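You operate a simulated robot arm through the tools that you are given. There is no shell and no other tool. Be economical: measure what you need, move in short steps, check, and stop when the job is done.

The job below is to be done with a simulated robot arm. You get a single attempt, and the scene is never put back.

## Task
Fetch the angle gauge and set it on the brown oak wobble disc.

Only the result counts: the job must be done as asked and must still hold three seconds after the hand-in. Knocking over, shifting, dropping, spilling or breaking anything else fails it.

## Robot
A 6-joint arm with a two-finger parallel gripper, fixed in place. Base frame: the origin is at the foot of the arm, x ahead of it, y to its left, z up. Lengths are in mm, angles in rad, forces in N, time in s.
With the tool pointing down near the work surface it reaches from about 140 to 580 mm from the base axis. Its first joint turns from -1.152 to 1.152 rad. Payload 2.1 kg.
The TCP is the grasp point between the finger pads, 30 mm short of the fingertips. In the tool frame z runs along the fingers and y along their closing line. The gripper opens to 94 mm. The fingers are 28 mm wide and 10 mm thick; the gripper's body (50 by 96 mm) begins 55 mm behind the TCP.
Orientation is told as [roll, pitch, yaw] about the base's x, y, z axes, in that order, counted from this pose: with the fingers straight down and closing along the base's y, the tool's x points along the base's -x, its y along +y and its z along -z.

## Interface
- The arm moves only by the tool play_rows. Its argument "rows" is text: rows parted by semicolons, each of 7 numbers parted by spaces: the shift along the base's x, y, z in units of 40 mm (1.0 is 40 mm), then the turn, a rotation vector about the base's x, y, z in units of 5 degrees (1.0 is 5 degrees), then the opening, from 0 (shut) to 1 (fully open). In form: x y z ax ay az fingers; .... A call has 1 to 8 rows; each row shifts and turns the commanded pose from where the row before left it. A call with a number of a shift or a turn outside -1 to 1 is refused whole. Rows are played at 5 a second. More than 50 mm and 0.15 rad between two rows, or a gripper value outside its range, and nothing of the call is played. Where a pose cannot be reached the arm comes as near as it can. A force on the tool above 40 N (or 10 N above the force at the start of the call, whichever is more), or a blocked arm, ends the call early, and 0.2 s more pass. The fingers move at their own pace (about 72 mm/s each) and stop on an object; they squeeze with about 41 N. The grip force told is the motor's: it shows also when the fingers shut on nothing. Time passes only in rows, and 0.2 s behind the last, so rows that do not move let the fingers close. The reply holds the time, the measured pose of the TCP, the force on the tool along the base axes, the opening and the grip force, in the units named above and with some noise.
- Cameras (640 x 400 px; columns grow to the right, rows downward): "scene" is fixed at [38.9, -365.1, 474.4]; the picture's right is [0.88, -0.48, 0.00], its down [-0.32, -0.58, -0.75] and it looks along [0.36, 0.66, -0.66] (base axes); focal length 214 px, centre (320, 200). "wrist" rides on the gripper at [-37, 0, -58] in the tool frame; the picture's right is [0.00, -1.00, 0.00], its down [0.97, 0.00, -0.24] and it looks along [0.24, 0.00, 0.97] (tool axes); focal length 218 px, centre (320, 200). There is no depth. A picture from a camera that has moved, and an enlarged one, comes with that camera's place and axes in the base frame and with its lens.
- get_image(camera): a new picture of that camera. It takes no simulated time.
- enlarge(camera, box): a new picture of the part [left, top, right, bottom] of that camera's present view, enlarged. It takes no simulated time.
- close_job(): hands the job in; it is judged then, once.

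Work in short steps. Places have to be worked out from the pictures, the camera data and where the tool is seen: move nearer, look again, correct. Check each grasp and each placing, and mend what went wrong. You have 90 turns and 42 pictures in all, those below and enlarged ones among them. Open the gripper and draw the arm clear of the work before you hand the job in, unless the task says otherwise; then end with one line.

The tools are called after "Request:" as name(argument=value, ...) on one line, values as JSON. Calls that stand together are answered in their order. play_rows: Moves the arm, as the interface text tells. Its arguments: {"type":"object","properties":{"rows":{"type":"string"}},"required":["rows"]} The other tools are called the same way: get_image (camera) takes a picture; enlarge (camera, box) takes an enlarged picture of a part of a camera's view; close_job () hands the job in.

At the start:

```text
clock: 0.0
position: [370.8, -28.9, 322.4]
orientation: [0.001, -0.001, 0.0]
force: [-0.1, -0.3, 0.2]
gripper_width: 94.0
grip_force: 0.1
```

scene: 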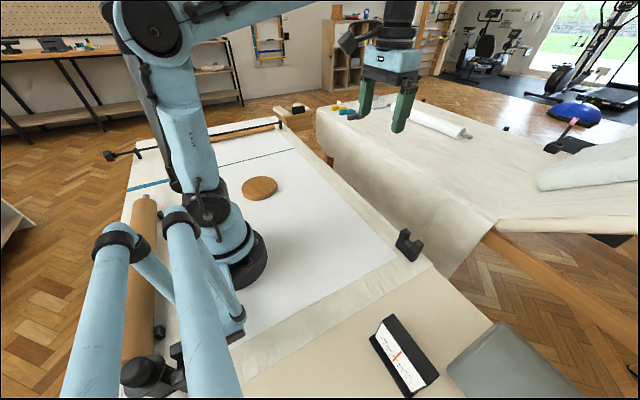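
wrist: 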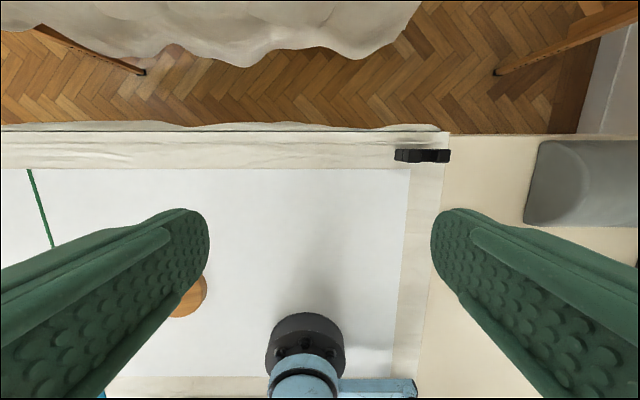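

I judge the gauge to be the black block with the white face and red needle, near (227,-346), and the disc near (136,271). I'll enlarge both.

Request:
enlarge(camera="scene", box=[340, 290, 500, 400])

Request:
enlarge(camera="scene", box=[210, 155, 310, 220])

```text
3.64 times, centred on (420, 345) of scene
camera zoom: at [38.9, -365.1, 474.4], right [0.88, -0.48, 0.0], down [-0.32, -0.58, -0.75], along [0.36, 0.66, -0.66], focal length 780 px, centre (-44, -327)
```

zoom: 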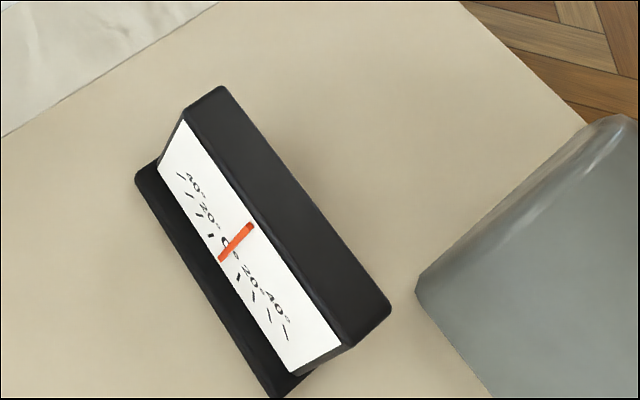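

```text
6.15 times, centred on (260, 188) of scene
camera zoom: at [38.9, -365.1, 474.4], right [0.88, -0.48, 0.0], down [-0.32, -0.58, -0.75], along [0.36, 0.66, -0.66], focal length 1320 px, centre (689, 277)
```

zoom: 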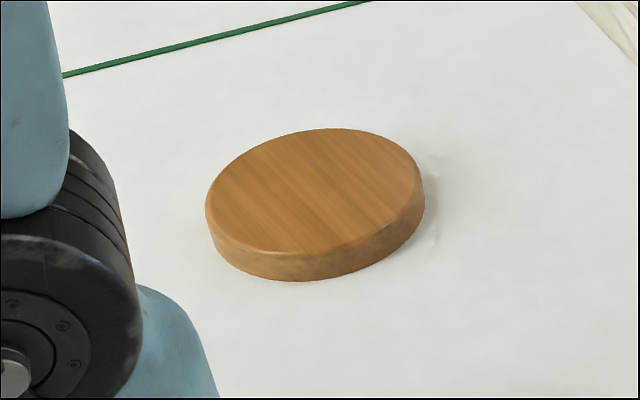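

The gauge looks like an upright slab with a foot on its dial side. I'll move over it, staying high, to measure it with the wrist camera.

Request:
play_rows(rows="-0.45 -1 0 0 0 0 1;-0.45 -1 0 0 0 0 1;-0.45 -1 0 0 0 0 1;-0.45 -1 0 0 0 0 1;-0.45 -1 0 0 0 0 1;-0.45 -1 0 0 0 0 1;-0.45 -1 0 0 0 0 1;-0.45 -0.9 0 0 0 0 1")

Request:
get_image(camera="wrist")

Request:
get_image(camera="scene")

```text
clock: 1.8
position: [228.3, -346.9, 324.3]
orientation: [0.002, -0.001, 0.003]
force: [-0.9, 0.2, -0.7]
gripper_width: 93.9
grip_force: 0.0
```

```text
37 pictures are left
camera wrist: at [266.7, -347.0, 382.2], right [0.0, -1.0, 0.0], down [-0.97, 0.0, 0.24], along [-0.24, 0.0, -0.97], focal length 218 px, centre (320, 200)
```

wrist: 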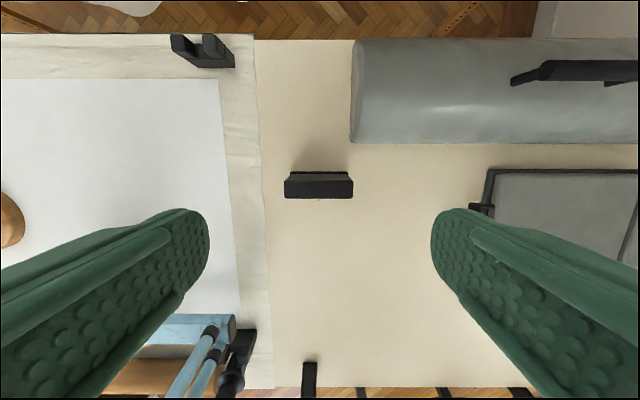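

```text
36 pictures are left
```

scene: 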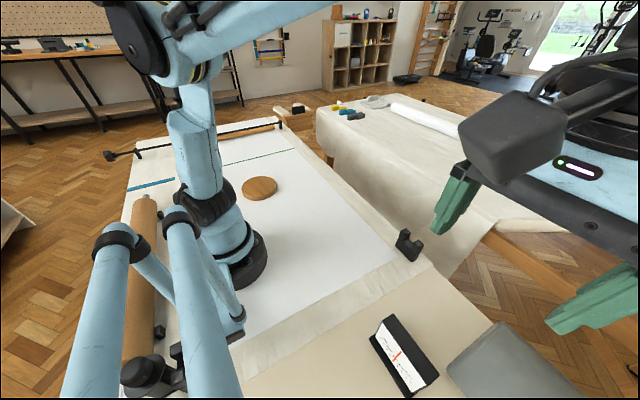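

Request:
enlarge(camera="wrist", box=[270, 155, 370, 215])

```text
6.40 times, centred on (320, 185) of wrist
camera zoom: at [266.7, -347.0, 382.2], right [0.0, -1.0, 0.0], down [-0.97, 0.0, 0.24], along [-0.24, 0.0, -0.97], focal length 1397 px, centre (320, 296)
```

zoom: 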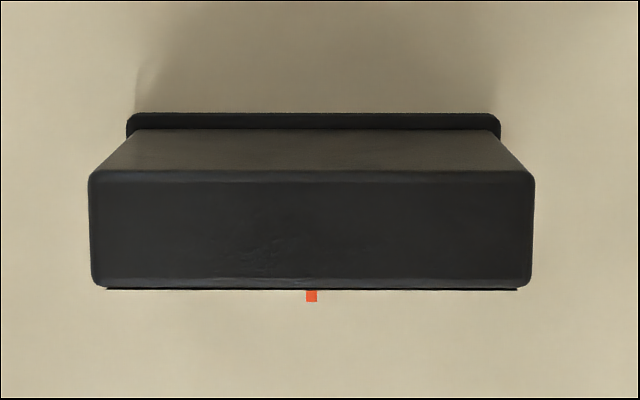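

From the wrist and scene views, the slab is about 97 mm along y and 26 mm thick in x (194–220). It is about 80 mm tall, centred near (207,-345), with a needle in the middle of the dial. I'll turn the tool -90° so it closes along x, and shift to y=-323 so the pads clear the needle.

Request:
play_rows(rows="-0.07 0.07 -0.1 0 0 -1 1;-0.07 0.07 -0.1 0 0 -1 1;-0.07 0.07 -0.1 0 0 -1 1;-0.07 0.07 -0.1 0 0 -1 1;-0.07 0.07 -0.1 0 0 -1 1;-0.07 0.07 -0.1 0 0 -1 1;-0.07 0.07 -0.1 0 0 -1 1;-0.04 0.07 -0.1 0 0 -1 1")

Request:
play_rows(rows="0 0 -0.2 0 0 -1 1;0 0 -0.2 0 0 -1 1;0 0 -0.2 0 0 -1 1;0 0 -0.2 0 0 -1 1;0 0 -0.2 0 0 -1 1;0 0 -0.2 0 0 -1 1;0 0 -0.2 0 0 -1 1;0 0 -0.2 0 0 -1 1")

Request:
play_rows(rows="0 0 -0.2 0 0 -1 1;0 0 -0.2 0 0 -1 1;0 0 0 0 0 0 1")

Request:
get_image(camera="wrist")

```text
clock: 3.6
position: [206.3, -322.1, 287.9]
orientation: [0.003, -0.002, -0.701]
force: [-0.1, 0.5, 0.5]
gripper_width: 94.0
grip_force: 0.0
```

```text
clock: 5.4
position: [205.5, -323.1, 225.2]
orientation: [0.0, -0.002, -1.398]
force: [-0.6, -0.7, -0.6]
gripper_width: 94.1
grip_force: 0.0
```

```text
clock: 6.2
position: [206.1, -322.0, 209.0]
orientation: [0.0, -0.002, -1.57]
force: [0.3, -0.3, -0.1]
gripper_width: 94.0
grip_force: 0.1
```

```text
34 pictures are left
camera wrist: at [206.3, -358.8, 268.6], right [-1.0, 0.0, 0.0], down [0.0, 0.97, 0.24], along [0.0, 0.24, -0.97], focal length 218 px, centre (320, 200)
```

wrist: 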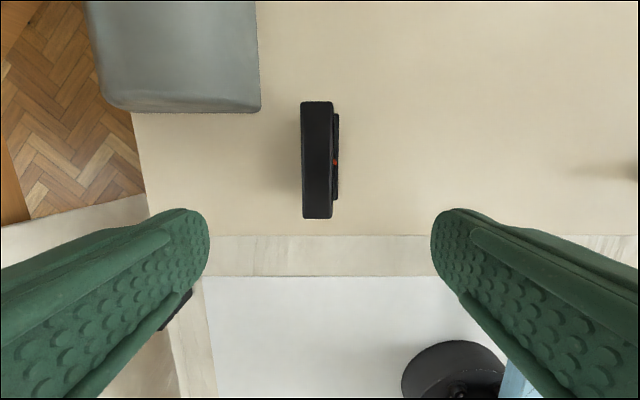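

The slab top is centred at x≈208, y≈-344, well between the fingers. I'll shift 2 mm in x and go down to TCP z≈58.

Request:
play_rows(rows="0.05 0 -0.6 0 0 0 1;0 0 -0.6 0 0 0 1;0 0 -0.6 0 0 0 1;0 0 -0.6 0 0 0 1;0 0 -0.5 0 0 0 1;0 0 -0.5 0 0 0 1;0 0 -0.37 0 0 0 1;0 0 0 0 0 0 1")

Request:
get_image(camera="wrist")

Request:
get_image(camera="scene")

```text
clock: 8.0
position: [207.9, -321.7, 59.9]
orientation: [0.001, -0.002, -1.57]
force: [-0.3, -0.5, 0.8]
gripper_width: 94.1
grip_force: 0.1
```

```text
33 pictures are left
camera wrist: at [208.9, -358.5, 118.7], right [-1.0, 0.0, 0.0], down [0.0, 0.97, 0.24], along [0.0, 0.24, -0.97], focal length 218 px, centre (320, 200)
```

wrist: 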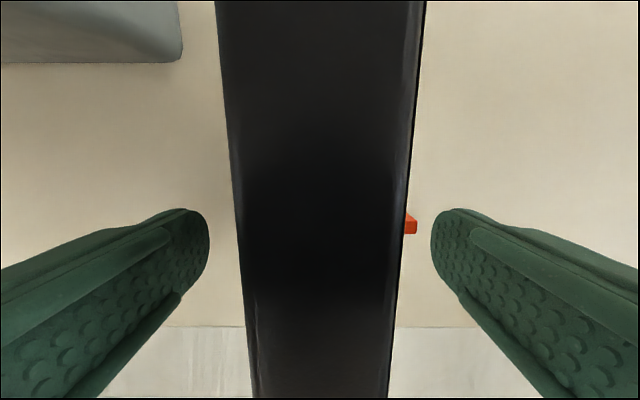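

```text
32 pictures are left
```

scene: 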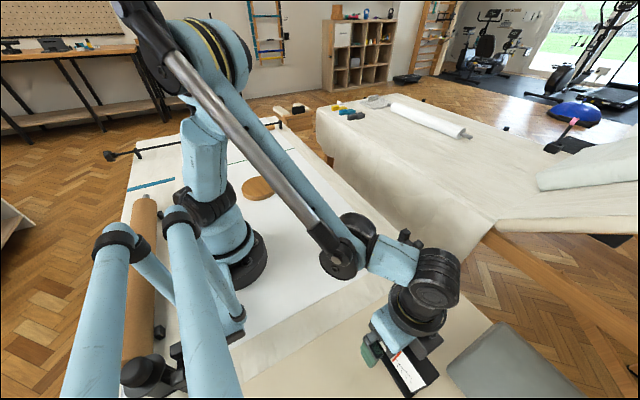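

The gauge is centred between the pads and the needle sits outside them. Closing now.

Request:
play_rows(rows="0 0 0 0 0 0 0.6;0 0 0 0 0 0 0.35;0 0 0 0 0 0 0.2;0 0 0 0 0 0 0;0 0 0 0 0 0 0")

Request:
get_image(camera="wrist")

```text
clock: 9.2
position: [207.8, -321.5, 59.9]
orientation: [0.002, -0.002, -1.571]
force: [0.7, 0.1, 0.1]
gripper_width: 29.9
grip_force: 41.1
```

```text
31 pictures are left
camera wrist: at [208.9, -358.6, 118.9], right [-1.0, 0.0, 0.0], down [0.0, 0.97, 0.24], along [0.0, 0.24, -0.97], focal length 218 px, centre (320, 200)
```

wrist: 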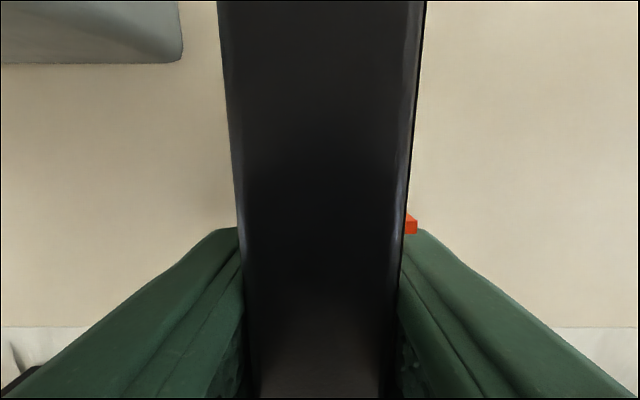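

Gripped at 29.9 mm with 41 N, beside the needle. I'll lift slowly and check for tilt.

Request:
play_rows(rows="0 0 0.2 0 0 0 0;0 0 0.3 0 0 0 0;0 0 0.5 0 0 0 0;0 0 0.5 0 0 0 0;0 0 0.5 0 0 0 0")

Request:
get_image(camera="wrist")

Request:
enlarge(camera="scene", box=[310, 230, 510, 400])

```text
clock: 10.4
position: [208.4, -323.8, 137.1]
orientation: [0.002, -0.001, -1.57]
force: [0.0, -0.4, -0.6]
gripper_width: 29.7
grip_force: 40.7
```

```text
30 pictures are left
camera wrist: at [207.9, -358.8, 196.6], right [-1.0, 0.0, 0.0], down [0.0, 0.97, 0.24], along [0.0, 0.24, -0.97], focal length 218 px, centre (320, 200)
```

wrist: 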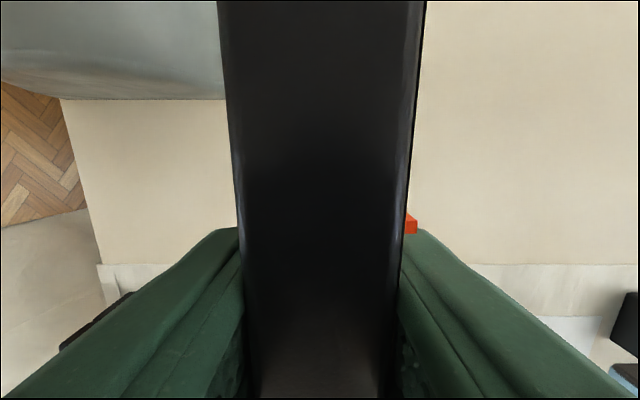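

```text
2.35 times, centred on (410, 315) of scene
camera zoom: at [38.9, -365.1, 474.4], right [0.88, -0.48, 0.0], down [-0.32, -0.58, -0.75], along [0.36, 0.66, -0.66], focal length 505 px, centre (108, -71)
```

zoom: 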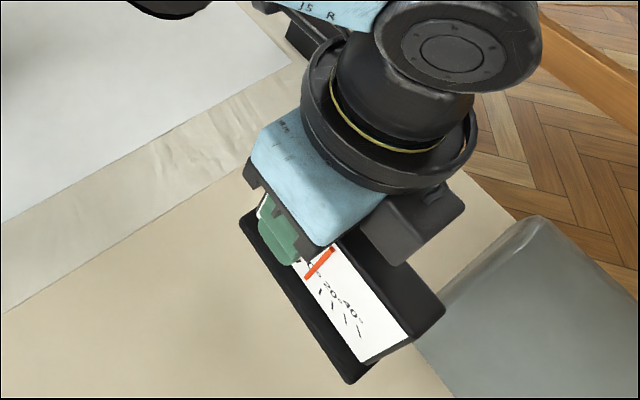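

The gauge is held firmly with no tilt, its centre about 22 mm from the TCP along tool -x. I'll lift higher, then swing round to the disc, turning the tool +150° in total on the way.

Request:
play_rows(rows="0 0 0.6 0 0 0 0;0 0 0.7 0 0 0 0;0 0 0.7 0 0 0 0;0 0 0.6 0 0 0 0")

Request:
play_rows(rows="0.343 0.536 0 0 0 1 0;0.343 0.536 0 0 0 1 0;0.343 0.536 0 0 0 1 0;0.343 0.536 0 0 0 1 0;0.343 0.536 0 0 0 1 0;0.343 0.536 0 0 0 1 0;0.343 0.536 0 0 0 1 0;0.343 0.536 0 0 0 1 0")

Request:
play_rows(rows="0.004 0.582 0 0 0 1 0;0.004 0.582 0 0 0 1 0;0.004 0.582 0 0 0 1 0;0.004 0.582 0 0 0 1 0;0.004 0.582 0 0 0 1 0;0.004 0.582 0 0 0 1 0;0.004 0.582 0 0 0 1 0;0.004 0.582 0 0 0 1 0")

```text
clock: 11.4
position: [209.5, -321.4, 244.3]
orientation: [0.001, -0.002, -1.573]
force: [-0.4, 0.0, -1.0]
gripper_width: 30.0
grip_force: 41.1
```

```text
clock: 13.2
position: [316.4, -150.3, 242.5]
orientation: [0.002, -0.004, -0.872]
force: [-0.8, 0.1, -0.8]
gripper_width: 29.8
grip_force: 41.5
```

```text
clock: 15.0
position: [319.5, 37.4, 240.3]
orientation: [0.003, -0.002, -0.172]
force: [0.5, 0.1, -1.7]
gripper_width: 29.6
grip_force: 41.1
```

The grip holds steady. I'll look at both views before the next leg.

Request:
get_image(camera="wrist")

Request:
get_image(camera="scene")

```text
28 pictures are left
camera wrist: at [356.0, 30.6, 299.7], right [-0.17, -0.98, 0.0], down [-0.96, 0.17, 0.24], along [-0.23, 0.04, -0.97], focal length 218 px, centre (320, 200)
```

wrist: 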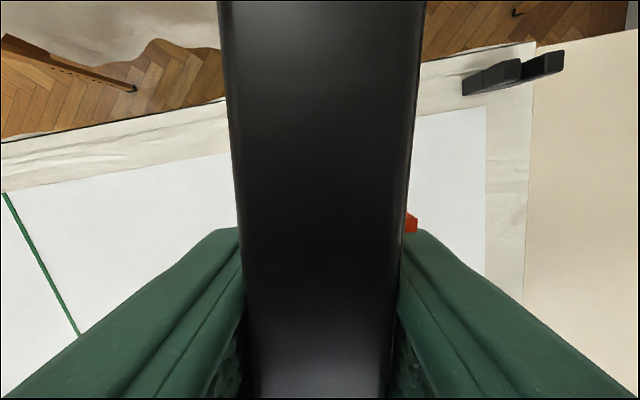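

```text
27 pictures are left
```

scene: 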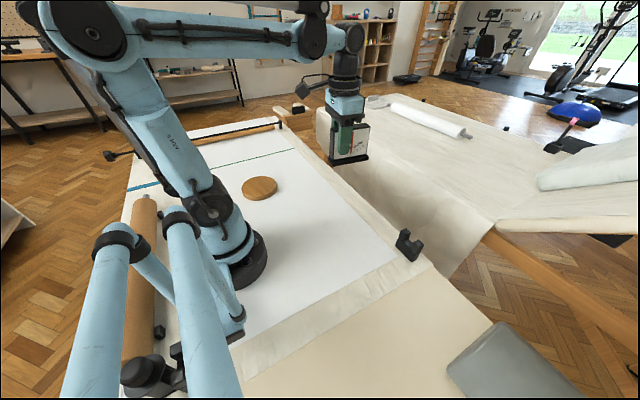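

All is well, with no tilt. Next leg towards the disc.

Request:
play_rows(rows="-0.282 0.44 0 0 0 1 0;-0.282 0.44 0 0 0 1 0;-0.282 0.44 0 0 0 1 0;-0.282 0.44 0 0 0 1 0;-0.282 0.44 0 0 0 1 0;-0.282 0.44 0 0 0 1 0;-0.282 0.44 0 0 0 1 0;-0.282 0.44 0 0 0 1 0")

Request:
get_image(camera="wrist")

```text
clock: 16.8
position: [227.1, 172.9, 241.8]
orientation: [0.002, -0.001, 0.526]
force: [-0.1, -0.2, -1.5]
gripper_width: 29.8
grip_force: 41.0
```

```text
26 pictures are left
camera wrist: at [259.9, 192.3, 301.3], right [0.5, -0.87, 0.0], down [-0.84, -0.49, 0.24], along [-0.21, -0.12, -0.97], focal length 218 px, centre (320, 200)
```

wrist: 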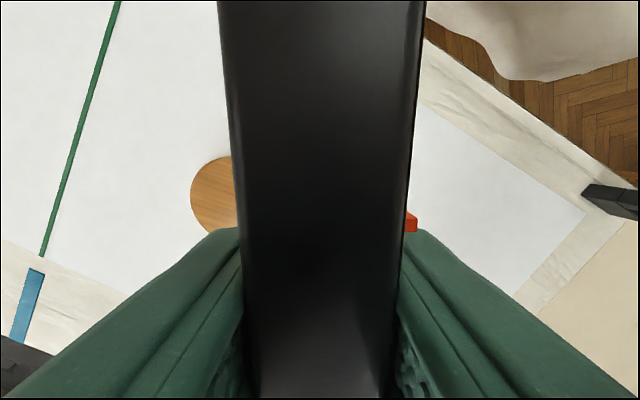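

The disc is half hidden by the gauge. I'll step back sideways to see all of it for an accurate fix.

Request:
play_rows(rows="0.4 -0.7 0 0 0 0 0;0.4 -0.7 0 0 0 0 0;0.4 -0.7 0 0 0 0 0;0 0 0 0 0 0 0")

Request:
enlarge(camera="wrist", box=[60, 120, 240, 240])

```text
clock: 17.8
position: [275.5, 90.7, 244.2]
orientation: [0.002, -0.002, 0.524]
force: [-0.6, 0.9, -0.8]
gripper_width: 30.1
grip_force: 40.8
```

```text
3.33 times, centred on (150, 180) of wrist
camera zoom: at [307.6, 108.9, 302.8], right [0.5, -0.87, 0.0], down [-0.84, -0.49, 0.24], along [-0.21, -0.12, -0.97], focal length 728 px, centre (887, 267)
```

zoom: 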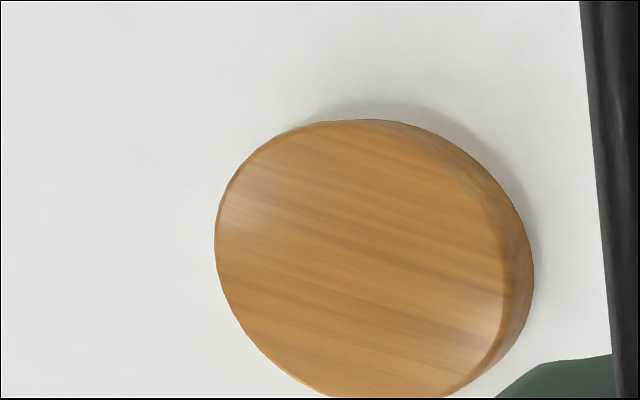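

Tangent fits on the disc from both cameras give a centre of about (138,255), radius about 60 and top at about z 15–20. With the tool at yaw 60° the TCP should be at (127,235.5) so the gauge is centred. Moving there at height.

Request:
play_rows(rows="-0.62 0.603 0 0 0 1 0;-0.62 0.603 0 0 0 1 0;-0.62 0.603 0 0 0 1 0;-0.62 0.603 0 0 0 1 0;-0.62 0.603 0 0 0 1 0;-0.62 0.603 0 0 0 1 0;0 0 0 0 0 0 0")

Request:
get_image(camera="wrist")

Request:
get_image(camera="scene")

```text
clock: 19.4
position: [128.7, 237.3, 241.7]
orientation: [0.002, -0.001, 1.049]
force: [-0.3, -0.2, -3.1]
gripper_width: 29.9
grip_force: 41.0
```

```text
24 pictures are left
camera wrist: at [147.9, 269.8, 301.0], right [0.87, -0.5, 0.0], down [-0.48, -0.84, 0.24], along [-0.12, -0.21, -0.97], focal length 218 px, centre (320, 200)
```

wrist: 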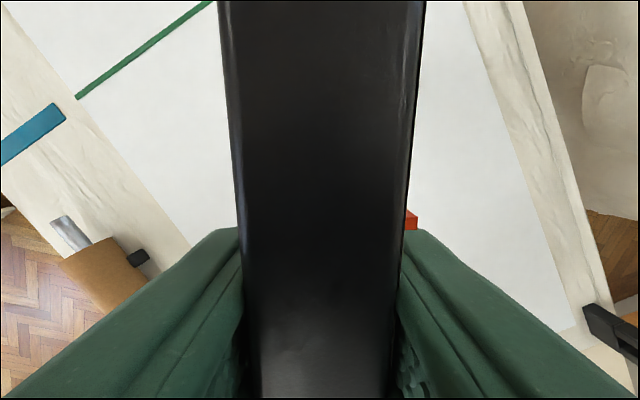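

```text
23 pictures are left
```

scene: 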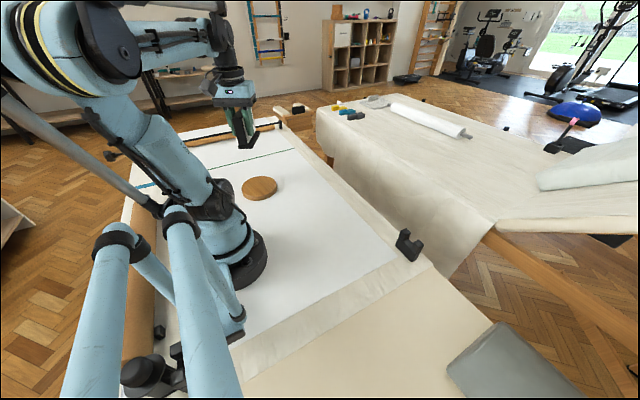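

Position is right. Descending until the gauge's foot is at about z 45, then checking in the scene view.

Request:
play_rows(rows="-0.02 -0.02 -0.5 0 0 0 0;-0.02 -0.02 -0.5 0 0 0 0;0 0 -0.5 0 0 0 0;0 0 -0.5 0 0 0 0;0 0 -0.5 0 0 0 0;0 0 -0.5 0 0 0 0;0 0 -0.4 0 0 0 0;0 0 0 0 0 0 0")

Request:
enlarge(camera="scene", box=[200, 120, 320, 210])

Request:
get_image(camera="wrist")

```text
clock: 21.2
position: [127.5, 235.7, 106.7]
orientation: [0.004, -0.001, 1.047]
force: [0.4, 0.0, -1.4]
gripper_width: 29.8
grip_force: 41.5
```

```text
4.44 times, centred on (260, 165) of scene
camera zoom: at [38.9, -365.1, 474.4], right [0.88, -0.48, 0.0], down [-0.32, -0.58, -0.75], along [0.36, 0.66, -0.66], focal length 953 px, centre (587, 356)
```

zoom: 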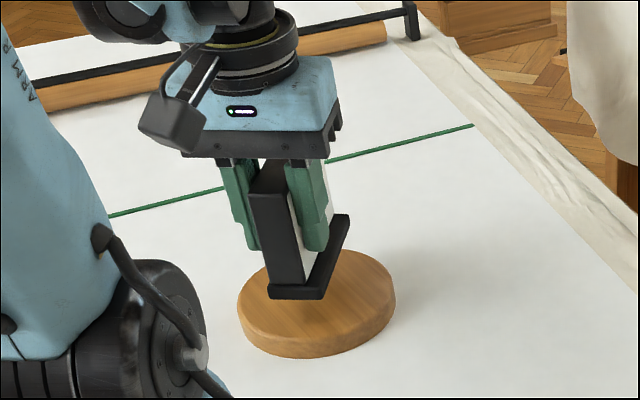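

```text
21 pictures are left
camera wrist: at [146.2, 267.7, 166.5], right [0.87, -0.5, 0.0], down [-0.48, -0.84, 0.24], along [-0.12, -0.21, -0.97], focal length 218 px, centre (320, 200)
```

wrist: 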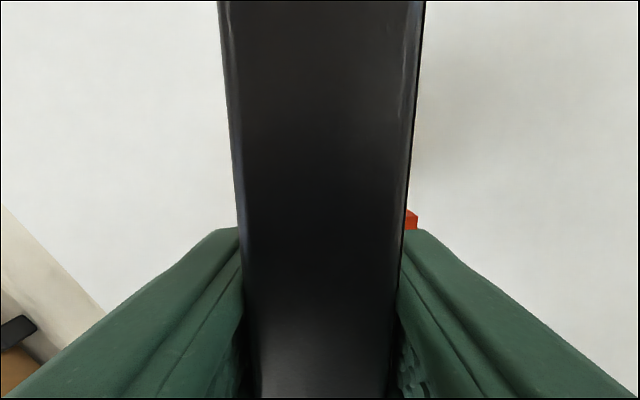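

The foot is at about z 47 over the disc. Going down 18 mm, then looking again.

Request:
play_rows(rows="0 0 -0.25 0 0 0 0;0 0 -0.2 0 0 0 0;0 0 0 0 0 0 0")

Request:
enlarge(camera="scene", box=[225, 145, 305, 205])

```text
clock: 22.0
position: [127.8, 234.9, 88.0]
orientation: [0.001, 0.0, 1.047]
force: [-0.4, -0.7, -1.4]
gripper_width: 29.9
grip_force: 40.7
```

```text
6.67 times, centred on (265, 175) of scene
camera zoom: at [38.9, -365.1, 474.4], right [0.88, -0.48, 0.0], down [-0.32, -0.58, -0.75], along [0.36, 0.66, -0.66], focal length 1430 px, centre (687, 367)
```

zoom: 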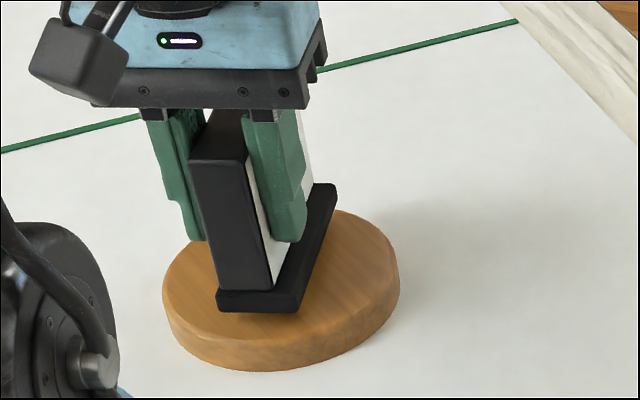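

The foot is about 8–10 mm above the disc. Lowering in small steps and watching the force.

Request:
play_rows(rows="0 0 -0.06 0 0 0 0;0 0 -0.06 0 0 0 0;0 0 0 0 0 0 0")

Request:
enlarge(camera="scene", box=[225, 150, 305, 200])

```text
clock: 22.8
position: [127.6, 236.0, 83.5]
orientation: [0.002, -0.002, 1.045]
force: [0.4, 0.7, -1.0]
gripper_width: 29.5
grip_force: 41.0
```

```text
8.00 times, centred on (265, 175) of scene
camera zoom: at [38.9, -365.1, 474.4], right [0.88, -0.48, 0.0], down [-0.32, -0.58, -0.75], along [0.36, 0.66, -0.66], focal length 1716 px, centre (760, 400)
```

zoom: 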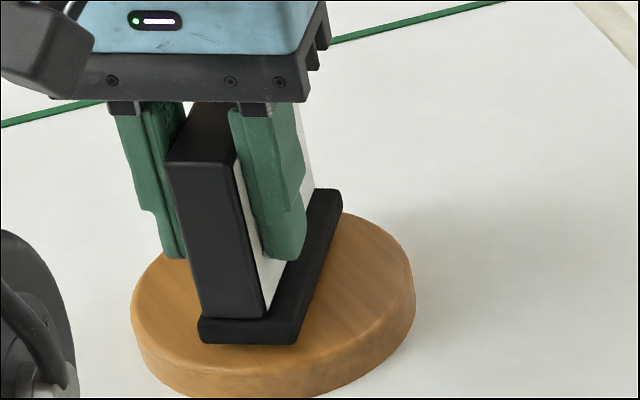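

No contact yet, with the foot at about z 23. Lowering in 1–1.2 mm steps.

Request:
play_rows(rows="0 0 -0.03 0 0 0 0;0 0 -0.03 0 0 0 0;0 0 -0.03 0 0 0 0;0 0 0 0 0 0 0")

```text
clock: 23.8
position: [128.2, 235.2, 80.3]
orientation: [0.003, -0.001, 1.047]
force: [0.5, -0.3, -1.1]
gripper_width: 29.8
grip_force: 41.4
```

Request:
play_rows(rows="0 0 -0.025 0 0 0 0;0 0 -0.025 0 0 0 0;0 0 0 0 0 0 0")

Request:
enlarge(camera="scene", box=[225, 155, 305, 205])

```text
clock: 24.6
position: [126.8, 235.5, 78.5]
orientation: [0.002, -0.003, 1.048]
force: [-1.8, -1.6, 35.2]
gripper_width: 30.0
grip_force: 41.3
```

```text
8.00 times, centred on (265, 180) of scene
camera zoom: at [38.9, -365.1, 474.4], right [0.88, -0.48, 0.0], down [-0.32, -0.58, -0.75], along [0.36, 0.66, -0.66], focal length 1716 px, centre (760, 360)
```

zoom: 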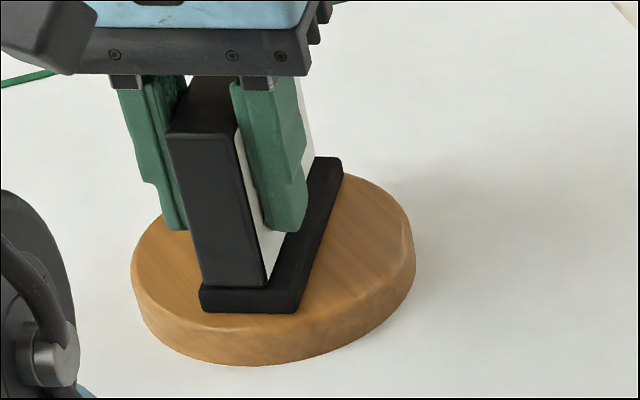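

Contact at 35 N: the disc top is at z≈19 and the disc stays level. The foot sits about 3 mm too far back, so I'll lift 4 mm, nudge it about 3 mm and compare again.

Request:
play_rows(rows="0 0 0.1 0 0 0 0;-0.04 -0.07 0 0 0 0 0;0 0 0 0 0 0 0;0 0 0 0 0 0 0")

Request:
enlarge(camera="scene", box=[225, 155, 305, 205])

```text
clock: 25.6
position: [125.4, 232.7, 82.8]
orientation: [0.001, -0.003, 1.048]
force: [0.2, -0.9, -1.5]
gripper_width: 29.7
grip_force: 41.9
```

```text
8.00 times, centred on (265, 180) of scene
camera zoom: at [38.9, -365.1, 474.4], right [0.88, -0.48, 0.0], down [-0.32, -0.58, -0.75], along [0.36, 0.66, -0.66], focal length 1716 px, centre (760, 360)
```

zoom: 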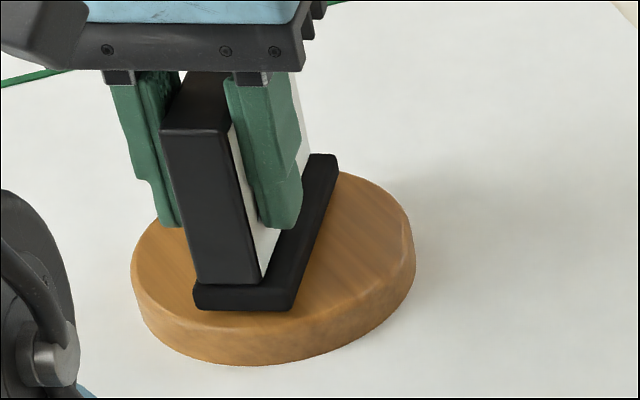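

The disc is unmoved and the centring looks good. Lowering again gently to light contact.

Request:
play_rows(rows="0 0 -0.05 0 0 0 0;0 0 -0.03 0 0 0 0;0 0 0 0 0 0 0")

```text
clock: 26.4
position: [125.8, 232.6, 79.5]
orientation: [0.001, -0.004, 1.047]
force: [0.4, 0.2, -1.3]
gripper_width: 29.7
grip_force: 40.7
```

Request:
play_rows(rows="0 0 -0.012 0 0 0 0;0 0 0 0 0 0 0")

```text
clock: 27.0
position: [125.2, 233.6, 80.2]
orientation: [0.001, -0.002, 1.048]
force: [0.1, -0.4, -1.6]
gripper_width: 30.1
grip_force: 41.2
```

Request:
play_rows(rows="0 0 -0.01 0 0 0 0;0 0 0 0 0 0 0")

```text
clock: 27.6
position: [124.3, 232.9, 78.4]
orientation: [0.001, -0.002, 1.047]
force: [0.2, 0.4, -1.2]
gripper_width: 29.9
grip_force: 41.1
```

Request:
play_rows(rows="0 0 -0.01 0 0 0 0;0 0 0 0 0 0 0")

```text
clock: 28.2
position: [125.7, 232.8, 78.3]
orientation: [0.001, -0.001, 1.048]
force: [-2.6, 2.1, 5.7]
gripper_width: 29.7
grip_force: 41.0
```

Light contact at about 7 N. Opening gently.

Request:
play_rows(rows="0 0 0 0 0 0 0.34;0 0 0 0 0 0 0.4;0 0 0 0 0 0 0.6;0 0 0 0 0 0 0.6")

Request:
enlarge(camera="scene", box=[225, 155, 305, 205])

Request:
get_image(camera="wrist")

```text
clock: 29.2
position: [125.1, 231.8, 77.0]
orientation: [0.002, -0.001, 1.049]
force: [0.7, -0.4, -0.1]
gripper_width: 56.3
grip_force: 0.1
```

```text
8.00 times, centred on (265, 180) of scene
camera zoom: at [38.9, -365.1, 474.4], right [0.88, -0.48, 0.0], down [-0.32, -0.58, -0.75], along [0.36, 0.66, -0.66], focal length 1716 px, centre (760, 360)
```

zoom: 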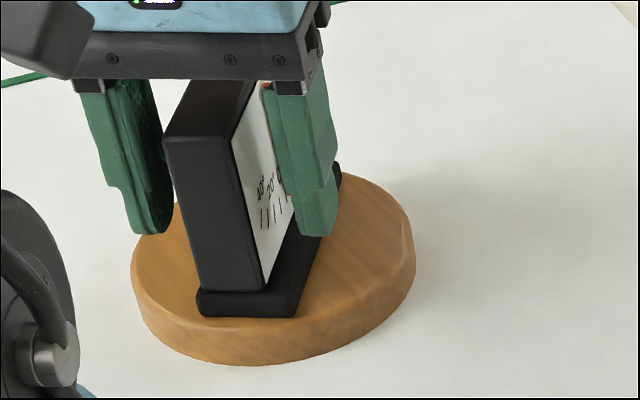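

```text
15 pictures are left
camera wrist: at [144.2, 264.9, 137.6], right [0.87, -0.5, 0.0], down [-0.49, -0.84, 0.24], along [-0.12, -0.21, -0.97], focal length 218 px, centre (320, 200)
```

wrist: 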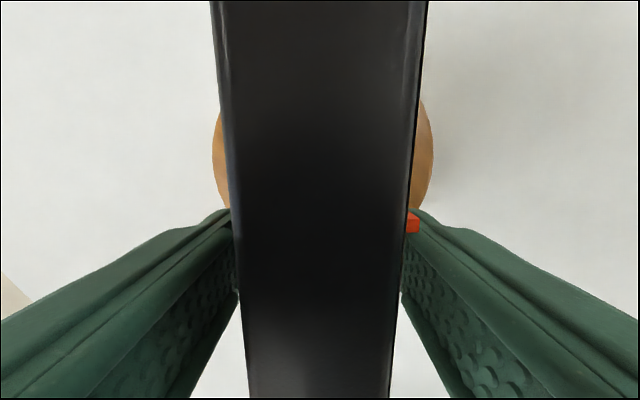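

The gauge stands upright on the disc. I'll open wider, then lift straight up.

Request:
play_rows(rows="0 0 0 0 0 0 0.85;0 0 0 0 0 0 0.85;0 0 0.3 0 0 0 0.85;0 0 0.5 0 0 0 0.85;0 0 0.7 0 0 0 0.85;0 0 0.9 0 0 0 0.85;0 0 0.9 0 0 0 0.85;0 0 0.9 0 0 0 0.85")

Request:
play_rows(rows="0.5 -0.5 0.2 0 0 0 0.85;0.8 -0.5 0 0 0 0 0.85;0.8 -0.5 0 0 0 0 0.85;0.8 -0.5 0 0 0 0 0.85;0 0 0 0 0 0 0.85")

Request:
enlarge(camera="scene", box=[225, 155, 305, 205])

Request:
get_image(camera="scene")

```text
clock: 31.0
position: [128.0, 233.8, 247.2]
orientation: [0.002, -0.002, 1.047]
force: [0.2, 0.5, 0.1]
gripper_width: 79.7
grip_force: 0.0
```

```text
clock: 32.2
position: [240.6, 149.1, 250.3]
orientation: [0.001, -0.002, 1.047]
force: [-0.2, -0.2, 0.2]
gripper_width: 80.0
grip_force: 0.0
```

```text
8.00 times, centred on (265, 180) of scene
camera zoom: at [38.9, -365.1, 474.4], right [0.88, -0.48, 0.0], down [-0.32, -0.58, -0.75], along [0.36, 0.66, -0.66], focal length 1716 px, centre (760, 360)
```

zoom: 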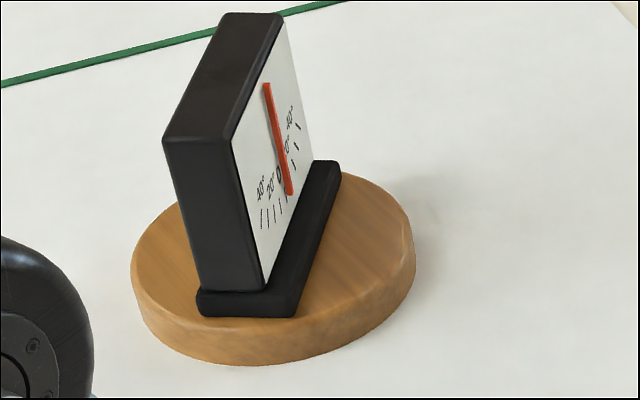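

```text
13 pictures are left
```

scene: 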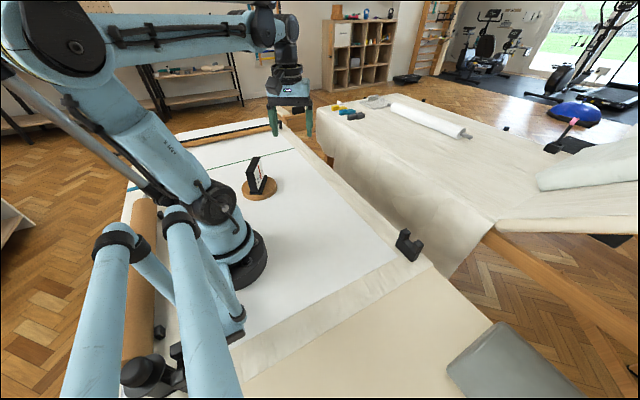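

The gauge stands upright and centred on the disc, the disc is unmoved, and the arm is clear with the gripper open. Handing in.

Request:
close_job()

```text
The job is handed in.
```

The angle gauge is standing upright on the brown oak wobble disc, the gripper is open, the arm is clear, and the job is handed in.
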